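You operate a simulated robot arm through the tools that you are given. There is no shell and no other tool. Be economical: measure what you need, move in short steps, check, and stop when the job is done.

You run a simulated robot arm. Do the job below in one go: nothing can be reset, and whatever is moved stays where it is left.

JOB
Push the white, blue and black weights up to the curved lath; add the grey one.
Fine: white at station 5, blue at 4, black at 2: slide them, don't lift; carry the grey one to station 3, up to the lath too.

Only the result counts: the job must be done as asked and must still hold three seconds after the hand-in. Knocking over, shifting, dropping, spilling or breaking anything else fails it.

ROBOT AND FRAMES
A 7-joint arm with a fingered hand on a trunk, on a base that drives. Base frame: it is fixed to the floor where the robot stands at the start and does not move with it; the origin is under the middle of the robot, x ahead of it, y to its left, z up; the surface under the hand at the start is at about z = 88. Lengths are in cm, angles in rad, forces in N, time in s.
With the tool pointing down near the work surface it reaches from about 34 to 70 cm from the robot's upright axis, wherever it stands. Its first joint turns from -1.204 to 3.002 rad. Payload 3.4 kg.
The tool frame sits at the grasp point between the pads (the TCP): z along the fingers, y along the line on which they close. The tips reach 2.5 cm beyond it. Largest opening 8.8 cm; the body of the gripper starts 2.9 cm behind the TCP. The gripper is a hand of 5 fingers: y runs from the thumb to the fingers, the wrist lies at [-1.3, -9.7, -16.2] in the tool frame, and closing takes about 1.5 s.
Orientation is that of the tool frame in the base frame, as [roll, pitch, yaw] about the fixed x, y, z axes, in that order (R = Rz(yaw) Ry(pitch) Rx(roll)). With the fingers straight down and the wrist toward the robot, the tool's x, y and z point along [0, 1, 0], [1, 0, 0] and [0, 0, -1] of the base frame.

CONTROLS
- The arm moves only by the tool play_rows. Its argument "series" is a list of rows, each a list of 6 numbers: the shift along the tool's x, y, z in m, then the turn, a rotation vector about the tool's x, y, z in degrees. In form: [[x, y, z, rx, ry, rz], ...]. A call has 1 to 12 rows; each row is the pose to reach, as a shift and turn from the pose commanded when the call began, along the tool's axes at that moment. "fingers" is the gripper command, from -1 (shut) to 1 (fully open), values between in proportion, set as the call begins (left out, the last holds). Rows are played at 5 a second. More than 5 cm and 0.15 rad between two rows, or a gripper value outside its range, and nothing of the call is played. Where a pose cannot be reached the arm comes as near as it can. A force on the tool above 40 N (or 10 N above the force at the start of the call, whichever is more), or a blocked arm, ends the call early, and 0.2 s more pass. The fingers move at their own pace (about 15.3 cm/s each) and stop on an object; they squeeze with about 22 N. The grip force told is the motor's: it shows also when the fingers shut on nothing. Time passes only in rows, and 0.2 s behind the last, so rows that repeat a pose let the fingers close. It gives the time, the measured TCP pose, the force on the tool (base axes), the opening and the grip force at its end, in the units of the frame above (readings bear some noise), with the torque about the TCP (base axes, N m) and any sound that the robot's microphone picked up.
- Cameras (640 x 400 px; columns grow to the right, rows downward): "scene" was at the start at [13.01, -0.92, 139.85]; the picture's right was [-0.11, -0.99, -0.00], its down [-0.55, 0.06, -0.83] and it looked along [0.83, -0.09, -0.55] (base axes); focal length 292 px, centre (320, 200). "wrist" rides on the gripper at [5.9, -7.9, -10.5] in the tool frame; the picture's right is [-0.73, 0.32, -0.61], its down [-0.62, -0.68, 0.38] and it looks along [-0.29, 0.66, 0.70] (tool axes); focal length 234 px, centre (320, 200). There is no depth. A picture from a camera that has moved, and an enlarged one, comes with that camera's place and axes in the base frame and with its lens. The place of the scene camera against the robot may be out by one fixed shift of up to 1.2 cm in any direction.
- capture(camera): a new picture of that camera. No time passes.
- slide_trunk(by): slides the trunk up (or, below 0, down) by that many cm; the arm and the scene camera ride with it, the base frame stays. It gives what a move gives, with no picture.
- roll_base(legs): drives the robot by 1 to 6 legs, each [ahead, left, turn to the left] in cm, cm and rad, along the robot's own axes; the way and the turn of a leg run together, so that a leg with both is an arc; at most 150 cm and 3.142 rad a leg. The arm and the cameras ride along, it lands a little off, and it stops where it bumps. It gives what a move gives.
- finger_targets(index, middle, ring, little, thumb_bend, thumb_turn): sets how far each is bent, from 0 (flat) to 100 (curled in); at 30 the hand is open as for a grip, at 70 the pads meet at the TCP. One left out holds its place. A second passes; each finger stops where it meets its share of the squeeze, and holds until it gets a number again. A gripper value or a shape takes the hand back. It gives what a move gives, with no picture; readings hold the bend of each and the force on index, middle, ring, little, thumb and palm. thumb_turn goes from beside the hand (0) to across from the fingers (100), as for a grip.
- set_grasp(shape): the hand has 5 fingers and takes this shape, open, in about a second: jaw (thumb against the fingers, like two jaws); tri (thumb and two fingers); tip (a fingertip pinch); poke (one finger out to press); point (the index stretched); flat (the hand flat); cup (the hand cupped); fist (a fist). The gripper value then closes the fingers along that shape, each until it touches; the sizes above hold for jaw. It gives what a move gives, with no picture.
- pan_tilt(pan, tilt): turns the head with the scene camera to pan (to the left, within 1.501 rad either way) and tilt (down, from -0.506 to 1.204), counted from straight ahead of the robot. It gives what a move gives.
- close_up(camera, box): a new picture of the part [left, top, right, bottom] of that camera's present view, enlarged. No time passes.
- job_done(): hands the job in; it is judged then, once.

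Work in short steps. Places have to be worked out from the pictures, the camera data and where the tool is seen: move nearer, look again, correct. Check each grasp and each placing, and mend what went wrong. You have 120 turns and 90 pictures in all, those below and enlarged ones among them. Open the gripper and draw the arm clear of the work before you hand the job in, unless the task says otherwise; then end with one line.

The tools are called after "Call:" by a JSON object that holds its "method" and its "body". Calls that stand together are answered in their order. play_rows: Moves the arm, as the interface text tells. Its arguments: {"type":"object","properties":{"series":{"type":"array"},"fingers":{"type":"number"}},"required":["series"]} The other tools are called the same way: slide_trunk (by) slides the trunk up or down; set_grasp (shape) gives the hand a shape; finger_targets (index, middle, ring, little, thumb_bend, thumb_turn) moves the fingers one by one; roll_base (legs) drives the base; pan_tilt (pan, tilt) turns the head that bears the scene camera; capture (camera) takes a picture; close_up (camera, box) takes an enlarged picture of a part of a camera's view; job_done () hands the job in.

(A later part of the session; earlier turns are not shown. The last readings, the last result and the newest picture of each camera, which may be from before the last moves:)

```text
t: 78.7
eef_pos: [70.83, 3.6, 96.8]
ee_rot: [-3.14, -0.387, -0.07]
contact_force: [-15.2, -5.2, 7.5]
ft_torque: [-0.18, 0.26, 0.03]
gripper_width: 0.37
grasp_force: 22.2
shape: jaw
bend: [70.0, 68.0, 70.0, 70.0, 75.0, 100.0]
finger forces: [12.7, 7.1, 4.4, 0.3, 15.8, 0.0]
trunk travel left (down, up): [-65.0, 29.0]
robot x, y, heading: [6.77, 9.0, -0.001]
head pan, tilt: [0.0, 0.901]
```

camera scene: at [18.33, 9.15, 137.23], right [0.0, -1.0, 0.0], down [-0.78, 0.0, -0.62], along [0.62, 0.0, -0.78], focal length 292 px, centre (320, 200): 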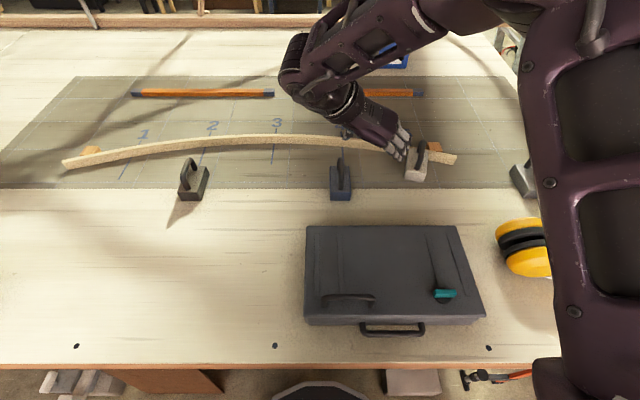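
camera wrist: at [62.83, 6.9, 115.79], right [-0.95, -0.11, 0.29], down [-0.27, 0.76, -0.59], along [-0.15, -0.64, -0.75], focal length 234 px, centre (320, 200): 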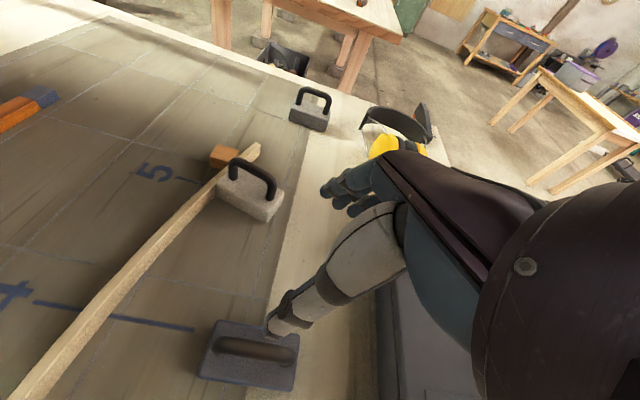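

Contact is confirmed at 15 N. I release, back out, rise, and drive 22 cm left toward black, keeping clear of the panel under the table's left part.

Call:
{"method": "play_rows", "body": {"series": [[0, 0, 0, 0, 0, 0], [0, 0, 0, 0, 0, 0], [0, 0, 0, 0, 0, 0], [0, 0, 0, 0, 0, 0], [0, 0, 0, 0, 0, 0], [0, 0, 0, 0, 0, 0], [0, 0, 0, 0, 0, 0], [0, 0, 0, 0, 0, 0]], "fingers": 1}}

Call:
{"method": "play_rows", "body": {"series": [[-0.025, 0, -0.01, 0, 0, 0], [-0.05, 0, -0.02, 0, 0, 0], [-0.075, 0, -0.03, 0, 0, 0], [-0.1, 0, -0.04, 0, 0, 0], [-0.09, 0, -0.075, 0, 0, 0], [-0.075, 0, -0.11, 0, 0, 0]]}}

Call:
{"method": "roll_base", "body": {"legs": [[0, 22, 0]]}}

Call:
{"method": "capture", "body": {"camera": "scene"}}

Call:
{"method": "capture", "body": {"camera": "wrist"}}

```text
t: 80.5
eef_pos: [71.17, 3.63, 96.54]
ee_rot: [-3.14, -0.384, -0.07]
contact_force: [1.0, 0.0, -0.1]
ft_torque: [-0.02, 0.0, -0.01]
gripper_width: 8.75
grasp_force: 0.0
shape: jaw
bend: [30.0, 30.0, 30.0, 30.0, 30.0, 98.0]
finger forces: [0.0, 0.1, 0.0, 0.1, 0.0, 0.0]
trunk travel left (down, up): [-65.0, 29.0]
robot x, y, heading: [6.58, 9.17, -0.001]
head pan, tilt: [0.0, 0.901]
```

```text
t: 81.8
eef_pos: [60.04, 4.52, 103.83]
ee_rot: [-3.141, -0.383, -0.069]
contact_force: [0.0, 0.1, 0.2]
ft_torque: [0.0, -0.02, 0.0]
gripper_width: 8.81
grasp_force: 0.1
shape: jaw
bend: [30.0, 30.0, 30.0, 30.0, 30.0, 98.0]
finger forces: [0.0, 0.1, 0.0, 0.0, 0.1, 0.0]
trunk travel left (down, up): [-65.0, 29.0]
robot x, y, heading: [6.52, 8.9, 0.002]
head pan, tilt: [0.0, 0.901]
```

```text
t: 83.5
eef_pos: [60.21, 26.33, 103.81]
ee_rot: [3.141, -0.383, -0.072]
contact_force: [0.3, -0.1, 0.9]
ft_torque: [0.05, 0.01, 0.01]
gripper_width: 8.76
grasp_force: 0.0
shape: jaw
bend: [30.0, 30.0, 30.0, 30.0, 30.0, 98.0]
finger forces: [0.0, 0.0, 0.0, 0.0, 0.0, 0.1]
trunk travel left (down, up): [-65.0, 29.0]
robot x, y, heading: [6.82, 30.88, -0.002]
head pan, tilt: [0.0, 0.901]
```

```text
33 pictures are left
camera scene: at [18.35, 30.93, 137.23], right [0.0, -1.0, 0.0], down [-0.78, 0.0, -0.62], along [0.62, 0.0, -0.78], focal length 292 px, centre (320, 200)
```

scene: 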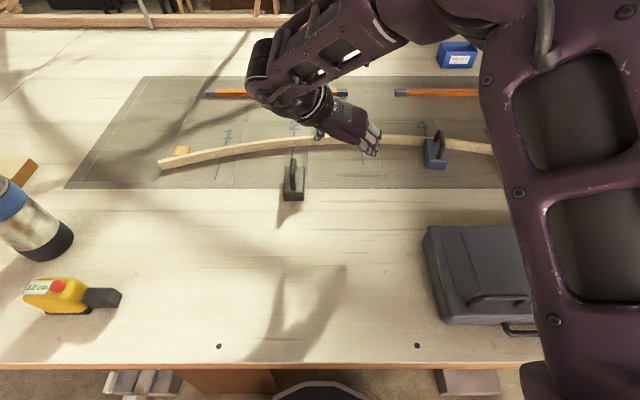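

```text
32 pictures are left
camera wrist: at [62.37, 34.03, 115.65], right [-0.92, -0.26, 0.29], down [-0.39, 0.71, -0.59], along [-0.05, -0.65, -0.75], focal length 234 px, centre (320, 200)
```

wrist: 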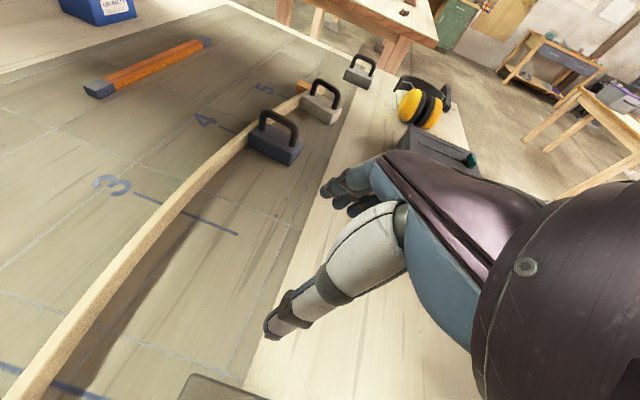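

From the scene view black is at about (61.5, 36.7), yaw near 0. I hover over it and check with the wrist camera.

Call:
{"method": "play_rows", "body": {"series": [[0, -0.035, 0.003, 0.5, 0, -1.2], [0.0005, -0.07, 0.006, 1, 0, -2.5], [0.0014, -0.1046, 0.0113, 1.5, 0, -3.7], [0.0014, -0.1046, 0.0113, 1.5, 0, -3.7]]}}

Call:
{"method": "close_up", "body": {"camera": "wrist", "box": [120, 200, 440, 400]}}

```text
t: 84.5
eef_pos: [61.45, 36.28, 102.76]
ee_rot: [-3.132, -0.387, -0.006]
contact_force: [-0.5, 0.5, -0.3]
ft_torque: [-0.01, -0.01, 0.0]
gripper_width: 8.77
grasp_force: 0.0
shape: jaw
bend: [30.0, 30.0, 30.0, 30.0, 30.0, 98.0]
finger forces: [0.1, 0.0, 0.0, 0.0, 0.0, 0.0]
trunk travel left (down, up): [-65.0, 29.0]
robot x, y, heading: [6.54, 31.06, -0.003]
head pan, tilt: [0.0, 0.901]
```

```text
2.00 times, centred on (280, 300) of wrist
camera zoom: at [63.08, 44.1, 114.78], right [-0.9, -0.32, 0.29], down [-0.43, 0.69, -0.58], along [-0.01, -0.65, -0.76], focal length 468 px, centre (400, 0)
```

zoom: 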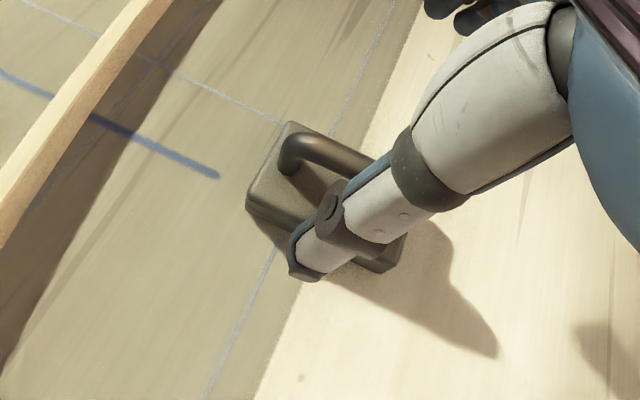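

Black centre ≈ (61.5, 36.4), yaw 0, matching the tool. I descend 6.3 cm and close.

Call:
{"method": "play_rows", "body": {"series": [[-0.006, -0.001, 0.015, 0, 0, 0], [-0.012, -0.002, 0.03, 0, 0, 0], [-0.018, -0.002, 0.045, 0, 0, 0], [-0.0237, -0.002, 0.0589, 0, 0, 0], [-0.0237, -0.002, 0.0589, 0, 0, 0]]}}

Call:
{"method": "play_rows", "body": {"series": [[0, 0, 0, 0, 0, 0], [0, 0, 0, 0, 0, 0], [0, 0, 0, 0, 0, 0], [0, 0, 0, 0, 0, 0], [0, 0, 0, 0, 0, 0], [0, 0, 0, 0, 0, 0], [0, 0, 0, 0, 0, 0], [0, 0, 0, 0, 0, 0]], "fingers": -1}}

```text
t: 85.7
eef_pos: [61.41, 36.81, 96.36]
ee_rot: [-3.138, -0.385, -0.001]
contact_force: [0.4, 0.1, -0.2]
ft_torque: [0.01, 0.0, 0.03]
gripper_width: 8.76
grasp_force: 0.0
shape: jaw
bend: [30.0, 30.0, 30.0, 30.0, 30.0, 98.0]
finger forces: [0.1, 0.0, 0.1, 0.0, 0.0, 0.0]
trunk travel left (down, up): [-65.0, 29.0]
robot x, y, heading: [6.32, 30.67, -0.008]
head pan, tilt: [0.0, 0.901]
```

```text
t: 87.5
eef_pos: [61.43, 36.87, 96.59]
ee_rot: [-3.139, -0.386, -0.002]
contact_force: [1.8, -0.5, 6.8]
ft_torque: [-0.03, -0.1, 0.11]
gripper_width: 0.54
grasp_force: 22.2
shape: jaw
bend: [73.0, 60.0, 58.0, 69.0, 69.0, 100.0]
finger forces: [9.6, 5.6, 2.6, 0.9, 18.1, 0.1]
trunk travel left (down, up): [-65.0, 29.0]
robot x, y, heading: [6.86, 30.91, -0.003]
head pan, tilt: [0.0, 0.901]
```

Grip pattern is the same as for blue. I slide black 7 cm forward, 1 cm left, turning slightly left to meet the lath slope.

Call:
{"method": "play_rows", "body": {"series": [[0.0065, -0.001, 0.0026, 0.2, 0, -0.6], [0.013, -0.002, 0.0053, 0.5, 0, -1.1], [0.0195, -0.003, 0.0079, 0.7, 0, -1.7], [0.026, -0.004, 0.0105, 0.9, 0, -2.2], [0.0325, -0.005, 0.0131, 1.2, 0, -2.8], [0.039, -0.006, 0.0158, 1.4, 0, -3.4], [0.0455, -0.007, 0.0184, 1.6, 0, -3.9], [0.052, -0.008, 0.021, 1.8, 0, -4.5], [0.0585, -0.009, 0.0237, 2.1, 0, -5], [0.065, -0.01, 0.0263, 2.3, 0, -5.6], [0.065, -0.01, 0.0263, 2.3, 0, -5.6]]}}

Call:
{"method": "close_up", "body": {"camera": "wrist", "box": [120, 180, 440, 380]}}

```text
t: 89.9
eef_pos: [67.57, 36.5, 96.63]
ee_rot: [-3.137, -0.39, 0.105]
contact_force: [-5.1, 0.7, 7.7]
ft_torque: [-0.02, -0.06, 0.02]
gripper_width: 0.51
grasp_force: 22.2
shape: jaw
bend: [73.0, 60.0, 62.0, 70.0, 71.0, 100.0]
finger forces: [10.9, 4.4, 2.6, 0.1, 18.6, 0.0]
out of reach, approached as far as the arm can: row 4, 5, 6, 7, 8, 9, 10, 11
trunk travel left (down, up): [-65.0, 29.0]
robot x, y, heading: [6.4, 30.66, -0.002]
head pan, tilt: [0.0, 0.901]
```

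```text
2.00 times, centred on (280, 280) of wrist
camera zoom: at [68.28, 44.44, 108.49], right [-0.86, -0.42, 0.29], down [-0.5, 0.63, -0.59], along [0.07, -0.65, -0.76], focal length 468 px, centre (400, 40)
```

zoom: 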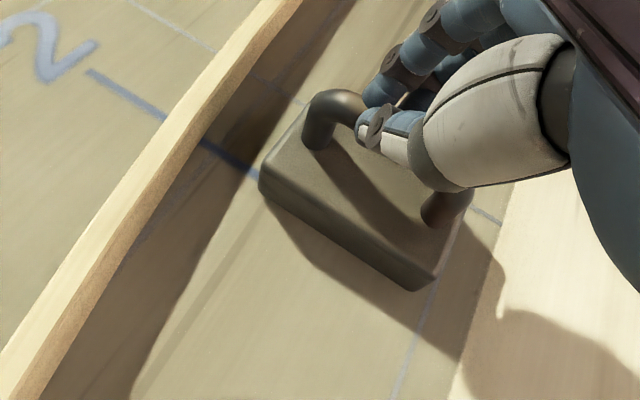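

The arm is limited laterally, so the base must be further left. I release, back out, and drive 7 cm left and 1.5 cm back to stay clear of the panel.

Call:
{"method": "play_rows", "body": {"series": [[0, 0, 0, 0, 0, 0], [0, 0, 0, 0, 0, 0], [0, 0, 0, 0, 0, 0], [0, 0, 0, 0, 0, 0], [0, 0, 0, 0, 0, 0], [0, 0, 0, 0, 0, 0], [0, 0, 0, 0, 0, 0], [0, 0, 0, 0, 0, 0]], "fingers": 1}}

Call:
{"method": "play_rows", "body": {"series": [[-0.025, 0, -0.01, 0, 0, 0], [-0.05, 0, -0.02, 0, 0, 0], [-0.075, 0, -0.03, 0, 0, 0], [-0.095, 0, -0.038, 0, 0, 0], [-0.11, 0, -0.044, 0, 0, 0]]}}

Call:
{"method": "roll_base", "body": {"legs": [[-1.5, 7, 0]]}}

Call:
{"method": "close_up", "body": {"camera": "wrist", "box": [60, 180, 380, 380]}}

```text
t: 91.7
eef_pos: [67.76, 36.51, 96.36]
ee_rot: [-3.138, -0.385, 0.105]
contact_force: [-0.4, 0.3, -0.7]
ft_torque: [0.0, -0.02, 0.0]
gripper_width: 8.77
grasp_force: 0.0
shape: jaw
bend: [30.0, 30.0, 30.0, 30.0, 30.0, 98.0]
finger forces: [0.0, 0.0, 0.0, 0.0, 0.0, 0.0]
trunk travel left (down, up): [-65.0, 29.0]
robot x, y, heading: [6.63, 31.24, 0.001]
head pan, tilt: [0.0, 0.901]
```

```text
t: 92.9
eef_pos: [55.96, 35.22, 96.38]
ee_rot: [-3.14, -0.385, 0.103]
contact_force: [0.4, 0.4, -0.9]
ft_torque: [0.02, 0.02, -0.01]
gripper_width: 8.75
grasp_force: 0.1
shape: jaw
bend: [30.0, 30.0, 30.0, 30.0, 30.0, 98.0]
finger forces: [0.1, 0.0, 0.0, 0.0, 0.0, 0.1]
trunk travel left (down, up): [-65.0, 29.0]
robot x, y, heading: [6.66, 30.78, -0.001]
head pan, tilt: [0.0, 0.901]
```

```text
t: 94.0
eef_pos: [54.55, 42.33, 96.39]
ee_rot: [-3.14, -0.384, 0.104]
contact_force: [0.0, 0.5, 0.6]
ft_torque: [-0.02, -0.02, -0.03]
gripper_width: 8.79
grasp_force: 0.0
shape: jaw
bend: [30.0, 30.0, 30.0, 30.0, 30.0, 98.0]
finger forces: [0.1, 0.0, 0.0, 0.0, 0.2, 0.1]
trunk travel left (down, up): [-65.0, 29.0]
robot x, y, heading: [4.99, 37.65, 0.005]
head pan, tilt: [0.0, 0.901]
```

```text
2.00 times, centred on (220, 280) of wrist
camera zoom: at [55.22, 50.34, 108.23], right [-0.86, -0.42, 0.29], down [-0.5, 0.63, -0.59], along [0.06, -0.65, -0.75], focal length 468 px, centre (520, 40)
```

zoom: 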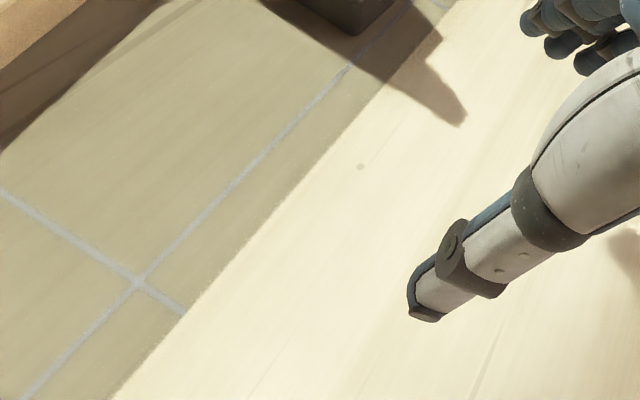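

I realign to yaw 0 behind black at (67.7, 36.2) and come forward along its handle at grip height.

Call:
{"method": "play_rows", "body": {"series": [[0.003, 0.03, 0.001, -1.1, 0, 2.8], [0.0076, 0.0615, 0.003, -2.3, 0, 5.6], [0.035, 0.0646, 0.0142, -2.3, 0, 5.6], [0.062, 0.0677, 0.0251, -2.3, 0, 5.6], [0.088, 0.0706, 0.0356, -2.3, 0, 5.6], [0.1145, 0.0735, 0.0463, -2.3, 0, 5.6], [0.1145, 0.0735, 0.0463, -2.3, 0, 5.6]]}}

Call:
{"method": "close_up", "body": {"camera": "wrist", "box": [120, 180, 440, 380]}}

```text
t: 95.5
eef_pos: [67.5, 36.22, 96.36]
ee_rot: [-3.14, -0.383, -0.001]
contact_force: [0.4, -0.3, -0.2]
ft_torque: [0.05, 0.03, 0.0]
gripper_width: 8.76
grasp_force: 0.0
shape: jaw
bend: [30.0, 30.0, 30.0, 30.0, 30.0, 98.0]
finger forces: [0.1, 0.0, 0.0, 0.0, 0.1, 0.0]
trunk travel left (down, up): [-65.0, 29.0]
robot x, y, heading: [5.35, 37.81, 0.002]
head pan, tilt: [0.0, 0.901]
```

```text
2.00 times, centred on (280, 280) of wrist
camera zoom: at [69.1, 44.14, 108.25], right [-0.9, -0.32, 0.29], down [-0.43, 0.68, -0.59], along [-0.01, -0.66, -0.75], focal length 468 px, centre (400, 40)
```

zoom: 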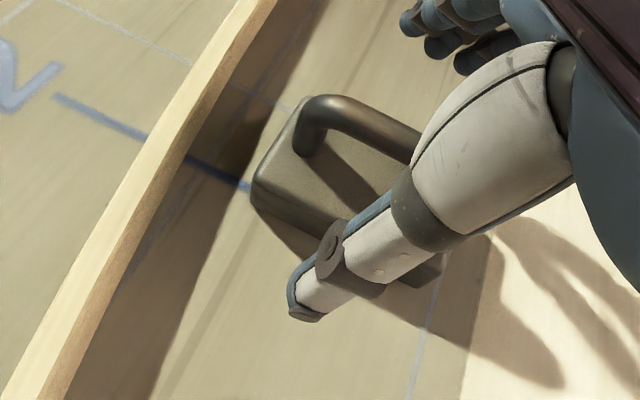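

Good. I close and slide black left about 2 cm and forward 1.8 cm with a left turn.

Call:
{"method": "play_rows", "body": {"series": [[0, 0, 0, 0, 0, 0], [0, 0, 0, 0, 0, 0], [0, 0, 0, 0, 0, 0], [0, 0, 0, 0, 0, 0], [0, 0, 0, 0, 0, 0], [0, 0, 0, 0, 0, 0], [0, 0, 0, 0, 0, 0], [0, 0, 0, 0, 0, 0]], "fingers": -1}}

Call:
{"method": "play_rows", "body": {"series": [[0.0028, -0.0038, 0.0011, 0.5, 0, -1.2], [0.0056, -0.0077, 0.0023, 1, 0, -2.5], [0.0084, -0.0115, 0.0034, 1.5, 0, -3.7], [0.0112, -0.0153, 0.0045, 2, 0, -4.9], [0.014, -0.0192, 0.0057, 2.5, 0, -6.2], [0.0167, -0.023, 0.0068, 3, 0, -7.4], [0.0167, -0.023, 0.0068, 3, 0, -7.4]]}}

Call:
{"method": "close_up", "body": {"camera": "wrist", "box": [120, 180, 440, 380]}}

```text
t: 97.3
eef_pos: [67.52, 36.42, 96.4]
ee_rot: [-3.139, -0.382, -0.001]
contact_force: [0.9, -0.1, 3.8]
ft_torque: [-0.02, -0.07, 0.06]
gripper_width: 0.56
grasp_force: 22.0
shape: jaw
bend: [72.0, 63.0, 64.0, 70.0, 72.0, 100.0]
finger forces: [10.0, 5.8, 3.1, 0.3, 18.9, 0.1]
trunk travel left (down, up): [-65.0, 29.0]
robot x, y, heading: [5.14, 38.28, -0.001]
head pan, tilt: [0.0, 0.901]
```

```text
t: 99.0
eef_pos: [69.25, 38.49, 96.38]
ee_rot: [-3.141, -0.386, 0.138]
contact_force: [-1.8, -2.1, 2.1]
ft_torque: [-0.09, -0.04, -0.04]
gripper_width: 0.55
grasp_force: 21.8
shape: jaw
bend: [72.0, 64.0, 68.0, 70.0, 72.0, 100.0]
finger forces: [13.8, 5.5, 2.8, 0.0, 15.2, 0.0]
trunk travel left (down, up): [-65.0, 29.0]
robot x, y, heading: [5.43, 37.87, -0.0]
head pan, tilt: [0.0, 0.901]
```

```text
2.00 times, centred on (280, 280) of wrist
camera zoom: at [69.76, 46.45, 108.3], right [-0.85, -0.44, 0.29], down [-0.52, 0.62, -0.59], along [0.08, -0.65, -0.76], focal length 468 px, centre (400, 40)
```

zoom: 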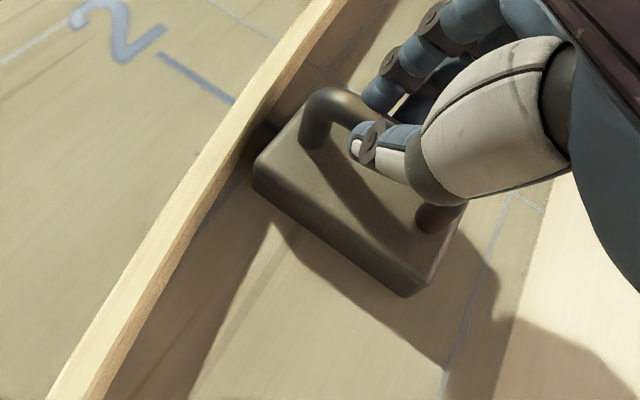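

Black centre ≈ (69.4, 38.25), yaw ≈ 0, gap 1.35 left and 2.1 right. I advance 1.4 cm with more left turn.

Call:
{"method": "play_rows", "body": {"series": [[0.003, 0.0012, 0.0012, 0.6, 0, -1.5], [0.006, 0.0024, 0.0025, 1.2, 0, -3], [0.009, 0.0036, 0.0037, 1.9, 0, -4.6], [0.0125, 0.0049, 0.0051, 1.9, 0, -4.6], [0.0125, 0.0049, 0.0051, 1.9, 0, -4.6]]}}

Call:
{"method": "close_up", "body": {"camera": "wrist", "box": [120, 180, 440, 380]}}

```text
t: 100.2
eef_pos: [70.49, 38.09, 96.6]
ee_rot: [-3.139, -0.388, 0.225]
contact_force: [-10.0, -3.1, 4.3]
ft_torque: [-0.08, 0.14, 0.07]
gripper_width: 0.55
grasp_force: 22.0
shape: jaw
bend: [72.0, 64.0, 69.0, 70.0, 72.0, 100.0]
finger forces: [10.5, 6.7, 4.2, 0.0, 18.3, 0.0]
trunk travel left (down, up): [-65.0, 29.0]
robot x, y, heading: [5.03, 37.86, -0.001]
head pan, tilt: [0.0, 0.901]
```

```text
2.00 times, centred on (280, 280) of wrist
camera zoom: at [70.27, 46.19, 108.41], right [-0.81, -0.52, 0.29], down [-0.57, 0.57, -0.59], along [0.14, -0.64, -0.76], focal length 468 px, centre (400, 40)
```

zoom: 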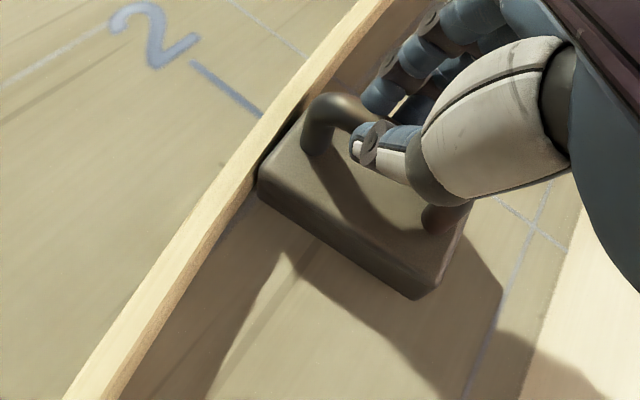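

Force -10 N and yaw is now +0.09, centre (70.5, 38.0). I nudge 0.4 cm more with a little extra turn to make it flush.

Call:
{"method": "play_rows", "body": {"series": [[0.0012, 0.0003, 0.0005, 0.5, 0, -1.2], [0.0024, 0.0006, 0.001, 1, 0, -2.5], [0.0036, 0.0009, 0.0015, 1.5, 0, -3.7], [0.0036, 0.0009, 0.0015, 1.5, 0, -3.7]]}}

Call:
{"method": "close_up", "body": {"camera": "wrist", "box": [160, 180, 320, 280]}}

```text
t: 101.2
eef_pos: [70.83, 38.2, 96.57]
ee_rot: [-3.139, -0.39, 0.294]
contact_force: [-12.6, -8.4, 7.4]
ft_torque: [-0.16, 0.13, -0.03]
gripper_width: 0.56
grasp_force: 21.3
shape: jaw
bend: [72.0, 64.0, 68.0, 70.0, 72.0, 100.0]
finger forces: [13.2, 7.6, 3.9, 0.1, 17.6, 0.1]
trunk travel left (down, up): [-65.0, 29.0]
robot x, y, heading: [5.48, 37.73, -0.002]
head pan, tilt: [0.0, 0.901]
```

```text
4.00 times, centred on (240, 230) of wrist
camera zoom: at [70.02, 45.98, 108.48], right [-0.77, -0.57, 0.29], down [-0.61, 0.53, -0.59], along [0.19, -0.63, -0.76], focal length 937 px, centre (640, 80)
```

zoom: 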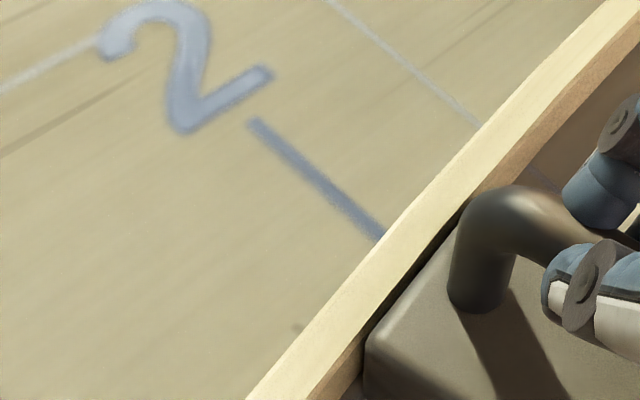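

Black is flush and centred on station line 2. I release, back out, rise high, then drive back 4 cm and right toward grey.

Call:
{"method": "play_rows", "body": {"series": [[0, 0, 0, 0, 0, 0], [0, 0, 0, 0, 0, 0], [0, 0, 0, 0, 0, 0], [0, 0, 0, 0, 0, 0], [0, 0, 0, 0, 0, 0], [0, 0, 0, 0, 0, 0], [0, 0, 0, 0, 0, 0], [0, 0, 0, 0, 0, 0]], "fingers": 1}}

Call:
{"method": "play_rows", "body": {"series": [[-0.025, -0.003, -0.01, 0, 0, 0], [-0.05, -0.006, -0.02, 0, 0, 0], [-0.075, -0.009, -0.03, 0, 0, 0], [-0.1, -0.012, -0.04, 0, 0, 0], [-0.1, -0.012, -0.075, 0, 0, 0], [-0.1, -0.012, -0.115, 0, 0, 0], [-0.09, -0.012, -0.155, 0, 0, 0], [-0.08, -0.012, -0.195, 0, 0, 0]]}}

Call:
{"method": "roll_base", "body": {"legs": [[-4, 0, 0], [0, -66, 0]]}}

Call:
{"method": "capture", "body": {"camera": "scene"}}

Call:
{"method": "capture", "body": {"camera": "wrist"}}

```text
t: 103.0
eef_pos: [71.1, 38.28, 96.31]
ee_rot: [-3.14, -0.383, 0.294]
contact_force: [-0.5, -0.2, -0.4]
ft_torque: [-0.03, 0.01, 0.01]
gripper_width: 8.75
grasp_force: 0.1
shape: jaw
bend: [30.0, 30.0, 30.0, 30.0, 30.0, 98.0]
finger forces: [0.1, 0.0, 0.0, 0.0, 0.0, 0.0]
trunk travel left (down, up): [-65.0, 29.0]
robot x, y, heading: [5.07, 37.68, 0.001]
head pan, tilt: [0.0, 0.901]
```

```text
t: 104.8
eef_pos: [56.58, 35.06, 111.48]
ee_rot: [-3.14, -0.387, 0.295]
contact_force: [0.3, 0.0, 0.5]
ft_torque: [-0.01, 0.03, -0.02]
gripper_width: 8.75
grasp_force: 0.1
shape: jaw
bend: [30.0, 30.0, 30.0, 30.0, 30.0, 98.0]
finger forces: [0.0, 0.1, 0.0, 0.1, 0.0, 0.1]
trunk travel left (down, up): [-65.0, 29.0]
robot x, y, heading: [4.95, 37.83, 0.004]
head pan, tilt: [0.0, 0.901]
```

```text
t: 108.9
eef_pos: [52.73, -31.26, 111.42]
ee_rot: [-3.141, -0.386, 0.296]
contact_force: [-0.2, -0.3, 0.4]
ft_torque: [0.04, 0.0, -0.02]
gripper_width: 8.76
grasp_force: 0.1
shape: jaw
bend: [30.0, 30.0, 30.0, 30.0, 30.0, 98.0]
finger forces: [0.0, 0.0, 0.1, 0.0, 0.1, 0.1]
trunk travel left (down, up): [-65.0, 29.0]
robot x, y, heading: [1.36, -28.31, -0.004]
head pan, tilt: [0.0, 0.901]
```

```text
24 pictures are left
camera scene: at [12.83, -28.33, 137.23], right [0.0, -1.0, 0.0], down [-0.78, 0.0, -0.62], along [0.62, 0.0, -0.78], focal length 292 px, centre (320, 200)
```

scene: 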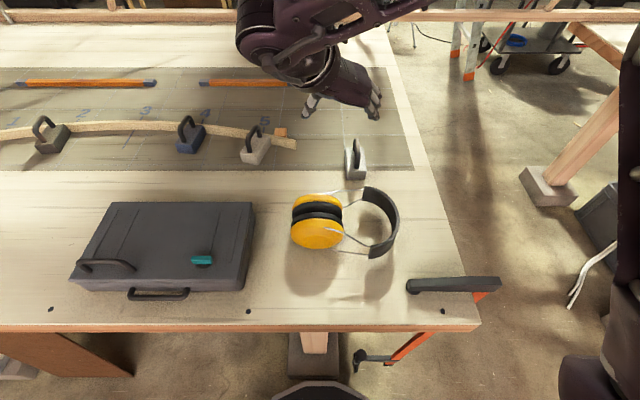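

```text
23 pictures are left
camera wrist: at [51.97, -23.22, 123.27], right [-0.77, -0.57, 0.29], down [-0.61, 0.53, -0.59], along [0.18, -0.63, -0.76], focal length 234 px, centre (320, 200)
```

wrist: 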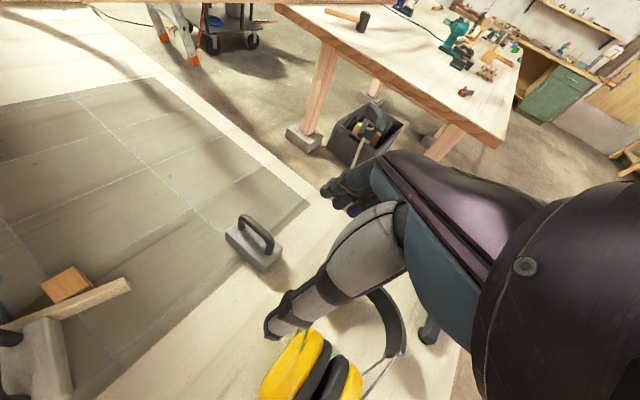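

Grey is at roughly x 58 to 66, left side at y ≈ -34.9. I move forward, then over it, and take a close view.

Call:
{"method": "play_rows", "body": {"series": [[0.03, 0.01, 0.012, -1.3, 0, 3.1], [0.0626, 0.025, 0.0255, -2.6, 0, 6.3], [0.058, 0.05, 0.04, -3.9, 0, 9.4], [0.046, 0.07, 0.065, -5.1, 0, 12.5], [0.0324, 0.08, 0.0996, -6.4, 0, 15.7], [0.0324, 0.08, 0.0996, -6.4, 0, 15.7]]}}

Call:
{"method": "close_up", "body": {"camera": "wrist", "box": [120, 200, 440, 400]}}

```text
t: 110.3
eef_pos: [61.65, -36.82, 103.33]
ee_rot: [-3.139, -0.385, 0.0]
contact_force: [0.3, 0.0, -0.4]
ft_torque: [0.0, 0.01, -0.01]
gripper_width: 8.78
grasp_force: 0.0
shape: jaw
bend: [30.0, 30.0, 30.0, 30.0, 30.0, 98.0]
finger forces: [0.0, 0.0, 0.0, 0.0, 0.0, 0.0]
trunk travel left (down, up): [-65.0, 29.0]
robot x, y, heading: [1.29, -28.14, 0.004]
head pan, tilt: [0.0, 0.901]
```

```text
2.00 times, centred on (280, 300) of wrist
camera zoom: at [63.15, -29.01, 115.24], right [-0.9, -0.32, 0.29], down [-0.43, 0.68, -0.59], along [-0.01, -0.66, -0.75], focal length 468 px, centre (400, 0)
```

zoom: 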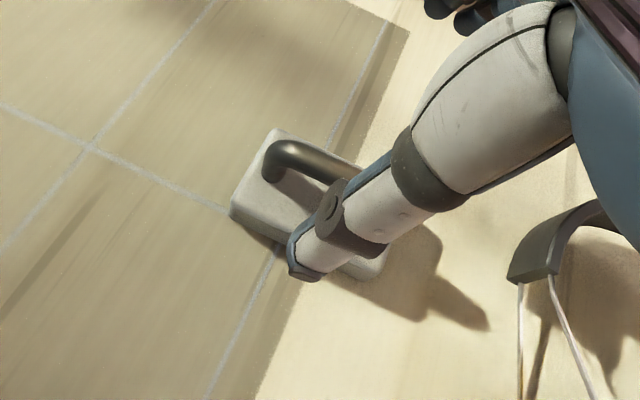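

Grey centre ≈ (62.1, -36.5), yaw ≈ 0. I descend onto the handle and close.

Call:
{"method": "play_rows", "body": {"series": [[-0.004, -0.002, 0.017, 0, 0, 0], [-0.01, -0.003, 0.034, 0, 0, 0], [-0.016, -0.003, 0.051, 0, 0, 0], [-0.0225, -0.003, 0.0675, 0, 0, 0], [-0.0225, -0.003, 0.0675, 0, 0, 0]]}}

Call:
{"method": "play_rows", "body": {"series": [[0, 0, 0, 0, 0, 0], [0, 0, 0, 0, 0, 0], [0, 0, 0, 0, 0, 0], [0, 0, 0, 0, 0, 0], [0, 0, 0, 0, 0, 0], [0, 0, 0, 0, 0, 0], [0, 0, 0, 0, 0, 0], [0, 0, 0, 0, 0, 0]], "fingers": -1}}

Call:
{"method": "play_rows", "body": {"series": [[0.0038, 0, -0.0093, 0, 0, 0], [0.0075, 0, -0.0185, 0, 0, 0], [0.0113, 0, -0.0278, 0, 0, 0], [0.0113, 0, -0.0278, 0, 0, 0]]}}

Call:
{"method": "close_up", "body": {"camera": "wrist", "box": [120, 200, 440, 400]}}

```text
t: 111.5
eef_pos: [62.03, -36.44, 96.31]
ee_rot: [-3.14, -0.384, -0.001]
contact_force: [-0.2, 0.5, 0.3]
ft_torque: [0.0, 0.0, -0.04]
gripper_width: 8.76
grasp_force: 0.0
shape: jaw
bend: [30.0, 30.0, 30.0, 30.0, 30.0, 98.0]
finger forces: [0.0, 0.0, 0.0, 0.0, 0.1, 0.1]
trunk travel left (down, up): [-65.0, 29.0]
robot x, y, heading: [1.08, -28.48, 0.0]
head pan, tilt: [0.0, 0.901]
```

```text
t: 113.3
eef_pos: [61.88, -36.48, 96.33]
ee_rot: [-3.141, -0.385, -0.001]
contact_force: [0.4, -0.5, 1.5]
ft_torque: [-0.01, -0.08, 0.1]
gripper_width: 0.62
grasp_force: 22.0
shape: jaw
bend: [71.0, 66.0, 69.0, 70.0, 74.0, 100.0]
finger forces: [10.5, 5.4, 3.0, 1.0, 19.4, 0.1]
trunk travel left (down, up): [-65.0, 29.0]
robot x, y, heading: [1.3, -28.27, 0.004]
head pan, tilt: [0.0, 0.901]
```

```text
t: 114.3
eef_pos: [62.03, -36.54, 99.28]
ee_rot: [-3.14, -0.384, 0.001]
contact_force: [-0.1, -0.6, -1.1]
ft_torque: [0.07, 0.0, -0.01]
gripper_width: 0.48
grasp_force: 22.3
shape: jaw
bend: [71.0, 72.0, 70.0, 70.0, 77.0, 100.0]
finger forces: [0.1, 0.1, 0.1, 0.0, 0.0, 0.0]
trunk travel left (down, up): [-65.0, 29.0]
robot x, y, heading: [0.97, -28.23, -0.002]
head pan, tilt: [0.0, 0.901]
```

```text
2.00 times, centred on (280, 300) of wrist
camera zoom: at [63.56, -28.68, 111.16], right [-0.9, -0.32, 0.29], down [-0.43, 0.68, -0.59], along [-0.01, -0.66, -0.75], focal length 468 px, centre (400, 0)
```

zoom: 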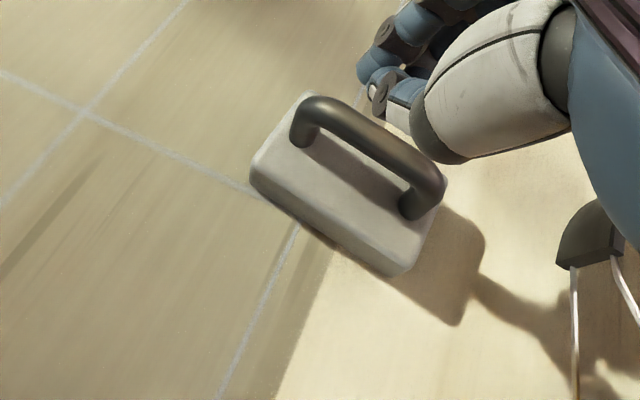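

The pinch slipped and grey stayed on the table. For lifting I need the fingers hooked under the bar, so I open, lower to z ≈ 94.6 and close.

Call:
{"method": "play_rows", "body": {"series": [[0, 0, 0, 0, 0, 0], [0, 0, 0, 0, 0, 0], [0, 0, 0, 0, 0, 0], [0, 0, 0, 0, 0, 0], [0, 0, 0, 0, 0, 0], [0, 0, 0, -0.75, 0, 1.85], [-0.006, 0, 0.015, -1.5, 0, 3.7], [-0.012, 0, 0.03, -1.5, 0, 3.7], [-0.0175, 0, 0.0435, -1.5, 0, 3.7], [-0.0175, 0, 0.0435, -1.5, 0, 3.7]], "fingers": 1}}

Call:
{"method": "play_rows", "body": {"series": [[0, 0, 0, 0, 0, 0], [0, 0, 0, 0, 0, 0], [0, 0, 0, 0, 0, 0], [0, 0, 0, 0, 0, 0], [0, 0, 0, 0, 0, 0], [0, 0, 0, 0, 0, 0], [0, 0, 0, 0, 0, 0], [0, 0, 0, 0, 0, 0]], "fingers": -1}}

Call:
{"method": "play_rows", "body": {"series": [[0.0038, 0, -0.0093, 0, 0, 0], [0.0075, 0, -0.0185, 0, 0, 0], [0.0113, 0, -0.0278, 0, 0, 0], [0.0113, 0, -0.0278, 0, 0, 0]]}}

Call:
{"method": "close_up", "body": {"camera": "wrist", "box": [120, 200, 440, 400]}}

```text
t: 116.5
eef_pos: [62.01, -36.55, 94.51]
ee_rot: [-3.14, -0.385, -0.07]
contact_force: [-0.4, 0.2, -0.4]
ft_torque: [-0.01, -0.01, -0.02]
gripper_width: 8.76
grasp_force: 0.0
shape: jaw
bend: [30.0, 30.0, 30.0, 30.0, 30.0, 98.0]
finger forces: [0.1, 0.1, 0.1, 0.0, 0.0, 0.0]
trunk travel left (down, up): [-65.0, 29.0]
robot x, y, heading: [1.13, -28.4, 0.002]
head pan, tilt: [0.0, 0.901]
```

```text
t: 118.3
eef_pos: [62.04, -36.51, 94.61]
ee_rot: [-3.138, -0.384, -0.071]
contact_force: [0.3, 0.0, 0.6]
ft_torque: [-0.04, 0.04, 0.01]
gripper_width: 0.0
grasp_force: 21.9
shape: jaw
bend: [70.0, 70.0, 70.0, 70.0, 74.0, 100.0]
finger forces: [4.3, 0.0, 0.0, 2.5, 19.4, 0.0]
trunk travel left (down, up): [-65.0, 29.0]
robot x, y, heading: [1.07, -28.56, 0.005]
head pan, tilt: [0.0, 0.901]
```

```text
t: 119.3
eef_pos: [62.08, -36.6, 97.51]
ee_rot: [-3.141, -0.382, -0.07]
contact_force: [-0.4, 0.6, -6.7]
ft_torque: [-0.02, 0.03, 0.05]
gripper_width: 0.01
grasp_force: 22.1
shape: jaw
bend: [70.0, 70.0, 70.0, 70.0, 74.0, 100.0]
finger forces: [5.2, 0.0, 0.0, 1.8, 19.0, 0.0]
trunk travel left (down, up): [-65.0, 29.0]
robot x, y, heading: [0.88, -27.97, 0.002]
head pan, tilt: [0.0, 0.901]
```

```text
2.00 times, centred on (280, 300) of wrist
camera zoom: at [64.32, -28.83, 109.37], right [-0.92, -0.26, 0.29], down [-0.39, 0.71, -0.59], along [-0.05, -0.65, -0.75], focal length 468 px, centre (400, 0)
```

zoom: 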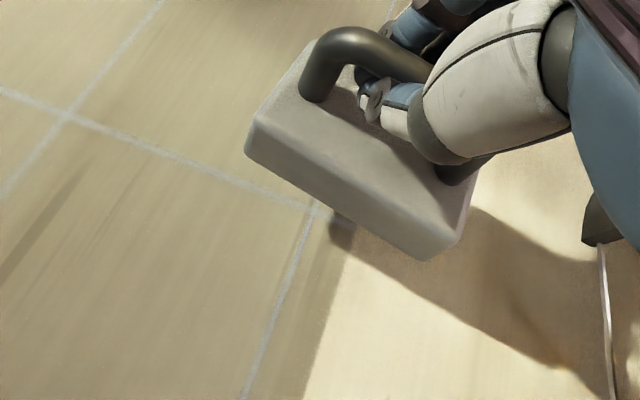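

Grey is now hooked and hanging, about 6.7 N. I raise it 11 cm, then drive left to station 3 and ahead.

Call:
{"method": "play_rows", "body": {"series": [[0.005, 0, -0.0125, 0, 0, 0], [0.01, 0, -0.025, 0, 0, 0], [0.015, 0, -0.0375, 0, 0, 0], [0.02, 0, -0.05, 0, 0, 0], [0.025, 0, -0.0625, 0, 0, 0], [0.03, 0, -0.075, 0, 0, 0], [0.035, 0, -0.0875, 0, 0, 0], [0.041, 0, -0.102, 0, 0, 0], [0.041, 0, -0.102, 0, 0, 0]]}}

Call:
{"method": "roll_base", "body": {"legs": [[0, 26, 0], [0, 28, 0], [5.5, 0, 0]]}}

Call:
{"method": "capture", "body": {"camera": "wrist"}}

Call:
{"method": "capture", "body": {"camera": "scene"}}

```text
t: 121.3
eef_pos: [62.12, -36.53, 108.53]
ee_rot: [-3.14, -0.382, -0.071]
contact_force: [0.1, 0.3, -7.1]
ft_torque: [-0.01, -0.01, -0.01]
gripper_width: 0.0
grasp_force: 22.3
shape: jaw
bend: [70.0, 70.0, 70.0, 70.0, 74.0, 100.0]
finger forces: [5.5, 0.0, 0.0, 1.8, 19.2, 0.1]
trunk travel left (down, up): [-65.0, 29.0]
robot x, y, heading: [1.02, -28.34, -0.001]
head pan, tilt: [0.0, 0.901]
```

```text
t: 125.3
eef_pos: [67.52, 17.83, 108.43]
ee_rot: [-3.139, -0.383, -0.064]
contact_force: [0.8, -0.7, -8.7]
ft_torque: [-0.05, 0.0, 0.0]
gripper_width: 0.01
grasp_force: 22.2
shape: jaw
bend: [70.0, 70.0, 70.0, 70.0, 74.0, 100.0]
finger forces: [5.8, 0.1, 0.1, 1.7, 19.4, 0.0]
trunk travel left (down, up): [-65.0, 29.0]
robot x, y, heading: [6.73, 25.55, 0.003]
head pan, tilt: [0.0, 0.901]
```

```text
19 pictures are left
camera wrist: at [69.62, 25.59, 120.35], right [-0.92, -0.26, 0.29], down [-0.39, 0.71, -0.59], along [-0.05, -0.65, -0.75], focal length 234 px, centre (320, 200)
```

wrist: 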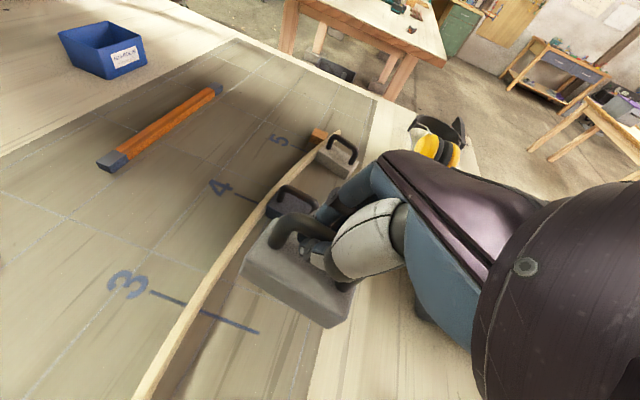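

```text
18 pictures are left
camera scene: at [18.34, 25.76, 137.21], right [0.0, -1.0, 0.0], down [-0.78, 0.0, -0.62], along [0.62, 0.0, -0.78], focal length 292 px, centre (320, 200)
```

scene: 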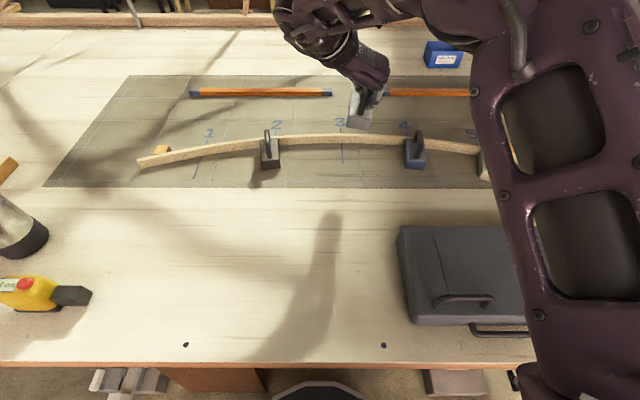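

Grey hangs in place near station 3. I shift it to (69, 20.8), level its yaw, and lower it to the table short of the lath.

Call:
{"method": "play_rows", "body": {"series": [[0.006, -0.015, 0.0025, 0.7, 0, -1.8], [0.0121, -0.0309, 0.0049, 1.5, 0, -3.7], [0.0046, -0.0309, 0.0234, 1.5, 0, -3.7], [-0.0029, -0.0309, 0.0419, 1.5, 0, -3.7], [-0.0104, -0.0309, 0.0604, 1.5, 0, -3.7], [-0.0179, -0.0309, 0.0789, 1.5, 0, -3.7], [-0.0254, -0.0309, 0.0974, 1.5, 0, -3.7], [-0.029, -0.0309, 0.1065, 1.5, 0, -3.7], [-0.0325, -0.0309, 0.115, 1.5, 0, -3.7], [-0.035, -0.0309, 0.122, 1.5, 0, -3.7], [-0.0378, -0.0309, 0.1282, 1.5, 0, -3.7], [-0.0378, -0.0309, 0.1282, 1.5, 0, -3.7]]}}

Call:
{"method": "close_up", "body": {"camera": "wrist", "box": [120, 180, 440, 380]}}

```text
t: 127.9
eef_pos: [68.98, 20.82, 95.21]
ee_rot: [-3.139, -0.381, 0.005]
contact_force: [-0.2, -0.1, -7.6]
ft_torque: [-0.02, 0.04, 0.02]
gripper_width: 0.0
grasp_force: 22.5
shape: jaw
bend: [70.0, 70.0, 70.0, 70.0, 74.0, 100.0]
finger forces: [6.0, 0.0, 0.2, 1.7, 19.7, 0.1]
trunk travel left (down, up): [-65.0, 29.0]
robot x, y, heading: [6.5, 25.68, 0.008]
head pan, tilt: [0.0, 0.901]
```

```text
2.00 times, centred on (280, 280) of wrist
camera zoom: at [70.55, 28.68, 107.04], right [-0.9, -0.33, 0.29], down [-0.44, 0.68, -0.59], along [-0.01, -0.66, -0.75], focal length 468 px, centre (400, 40)
```

zoom: 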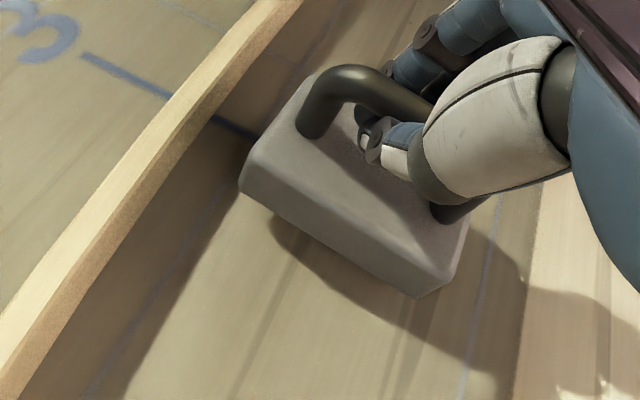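

It is still hanging just above the table. I lower it further in small steps until the load comes off.

Call:
{"method": "play_rows", "body": {"series": [[-0.0011, 0, 0.0028, 0, 0, 0], [-0.0023, 0, 0.0056, 0, 0, 0], [-0.0034, 0, 0.0083, 0, 0, 0], [-0.0045, 0, 0.0111, 0, 0, 0], [-0.0045, 0, 0.0111, 0, 0, 0]]}}

```text
t: 129.1
eef_pos: [68.84, 20.87, 94.12]
ee_rot: [-3.14, -0.386, 0.004]
contact_force: [1.2, 2.8, 3.6]
ft_torque: [-0.06, 0.09, 0.05]
gripper_width: 0.0
grasp_force: 21.8
shape: jaw
bend: [70.0, 70.0, 70.0, 70.0, 76.0, 100.0]
finger forces: [1.7, 0.1, 0.1, 2.0, 4.8, 0.0]
trunk travel left (down, up): [-65.0, 29.0]
robot x, y, heading: [6.54, 25.35, 0.003]
head pan, tilt: [0.0, 0.901]
```

Grey stands on the table. I open, raise to the pinch height and check alignment.

Call:
{"method": "play_rows", "body": {"series": [[0, 0, 0, 0, 0, 0], [0, 0, 0, 0, 0, 0], [0, 0, 0, 0, 0, 0], [0, 0, 0, 0, 0, 0], [0, 0, 0, 0, 0, 0], [0, 0, 0, 0, 0, 0], [0, 0, 0, 0, 0, 0], [0.0045, 0, -0.0105, 0, 0, 0], [0.0085, 0, -0.021, 0, 0, 0], [0.0085, 0, -0.021, 0, 0, 0]], "fingers": 1}}

Call:
{"method": "close_up", "body": {"camera": "wrist", "box": [120, 180, 440, 380]}}

```text
t: 131.3
eef_pos: [68.91, 20.82, 96.37]
ee_rot: [3.141, -0.386, 0.005]
contact_force: [0.3, 0.0, 0.1]
ft_torque: [-0.02, -0.02, 0.01]
gripper_width: 8.75
grasp_force: 0.1
shape: jaw
bend: [30.0, 30.0, 30.0, 30.0, 30.0, 98.0]
finger forces: [0.0, 0.0, 0.0, 0.1, 0.0, 0.0]
trunk travel left (down, up): [-65.0, 29.0]
robot x, y, heading: [6.75, 25.63, 0.009]
head pan, tilt: [0.0, 0.901]
```

```text
2.00 times, centred on (280, 280) of wrist
camera zoom: at [70.46, 28.71, 108.24], right [-0.9, -0.33, 0.29], down [-0.44, 0.68, -0.59], along [0.0, -0.66, -0.75], focal length 468 px, centre (400, 40)
```

zoom: 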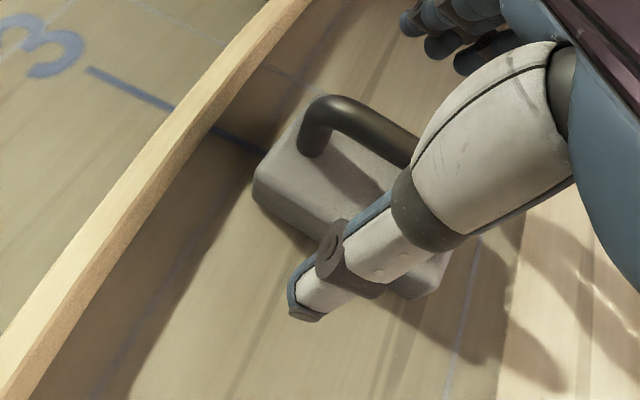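

Grey: centre (68.9, 20.75), yaw ≈ -0.09, gap about 3.2. I close and slide it 2.6 cm forward with a slight left turn.

Call:
{"method": "play_rows", "body": {"series": [[0, 0, 0, 0, 0, 0], [0, 0, 0, 0, 0, 0], [0, 0, 0, 0, 0, 0], [0, 0, 0, 0, 0, 0], [0, 0, 0, 0, 0, 0], [0, 0, 0, 0, 0, 0], [0, 0, 0, 0, 0, 0], [0, 0, 0, 0, 0, 0]], "fingers": -1}}

Call:
{"method": "play_rows", "body": {"series": [[0.005, 0, 0.002, 0.4, 0, -0.9], [0.01, 0, 0.004, 0.8, 0, -1.8], [0.015, 0, 0.006, 1.2, 0, -2.8], [0.02, 0, 0.0081, 1.5, 0, -3.7], [0.0241, 0, 0.0098, 1.9, 0, -4.6], [0.0241, 0, 0.0098, 1.9, 0, -4.6]]}}

Call:
{"method": "close_up", "body": {"camera": "wrist", "box": [120, 180, 440, 380]}}

```text
t: 133.1
eef_pos: [68.93, 20.75, 96.41]
ee_rot: [-3.138, -0.384, 0.003]
contact_force: [1.6, 0.9, 5.2]
ft_torque: [0.0, -0.09, 0.03]
gripper_width: 0.6
grasp_force: 21.8
shape: jaw
bend: [72.0, 66.0, 69.0, 70.0, 73.0, 100.0]
finger forces: [10.4, 5.5, 2.9, 0.0, 18.4, 0.1]
trunk travel left (down, up): [-65.0, 29.0]
robot x, y, heading: [6.49, 25.69, 0.002]
head pan, tilt: [0.0, 0.901]
```

```text
t: 134.5
eef_pos: [71.35, 20.86, 96.48]
ee_rot: [-3.139, -0.385, 0.091]
contact_force: [-5.1, -1.1, 4.2]
ft_torque: [-0.02, -0.01, -0.02]
gripper_width: 0.53
grasp_force: 22.5
shape: jaw
bend: [72.0, 66.0, 70.0, 70.0, 73.0, 100.0]
finger forces: [12.5, 5.4, 2.7, 0.1, 16.9, 0.1]
trunk travel left (down, up): [-65.0, 29.0]
robot x, y, heading: [6.58, 25.64, 0.002]
head pan, tilt: [0.0, 0.901]
```

```text
2.00 times, centred on (280, 280) of wrist
camera zoom: at [72.15, 28.79, 108.33], right [-0.87, -0.41, 0.29], down [-0.49, 0.64, -0.59], along [0.05, -0.65, -0.76], focal length 468 px, centre (400, 40)
```

zoom: 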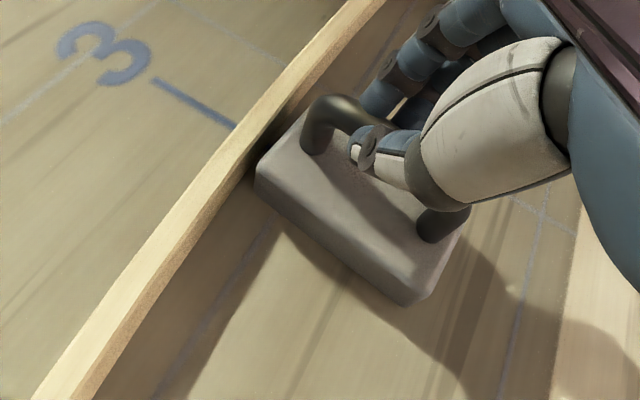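

Gap is about 0.9 cm, centre y 20.8. I advance 1.0 cm with a bit more turn, watching the force.

Call:
{"method": "play_rows", "body": {"series": [[0.0023, 0.0002, 0.0009, 0.5, 0, -1.2], [0.0046, 0.0004, 0.0019, 1, 0, -2.5], [0.0069, 0.0007, 0.0028, 1.5, 0, -3.7], [0.0092, 0.0009, 0.0037, 1.5, 0, -3.7], [0.0092, 0.0009, 0.0037, 1.5, 0, -3.7]]}}

Call:
{"method": "close_up", "body": {"camera": "wrist", "box": [160, 180, 360, 305]}}

```text
t: 135.7
eef_pos: [72.23, 20.67, 96.56]
ee_rot: [-3.138, -0.388, 0.159]
contact_force: [-12.6, -3.7, 3.9]
ft_torque: [-0.05, 0.14, -0.08]
gripper_width: 0.54
grasp_force: 22.4
shape: jaw
bend: [72.0, 66.0, 70.0, 70.0, 73.0, 100.0]
finger forces: [11.8, 6.5, 3.2, 0.0, 16.1, 0.0]
trunk travel left (down, up): [-65.0, 29.0]
robot x, y, heading: [6.52, 25.58, -0.002]
head pan, tilt: [0.0, 0.901]
```

```text
3.20 times, centred on (260, 242) of wrist
camera zoom: at [72.46, 28.79, 108.45], right [-0.84, -0.46, 0.29], down [-0.54, 0.6, -0.59], along [0.1, -0.65, -0.76], focal length 749 px, centre (512, 64)
```

zoom: 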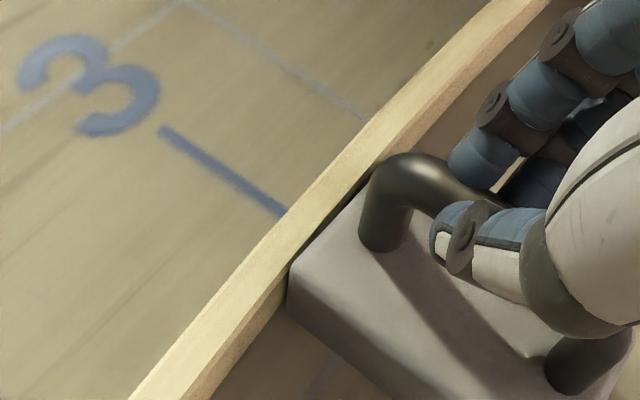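

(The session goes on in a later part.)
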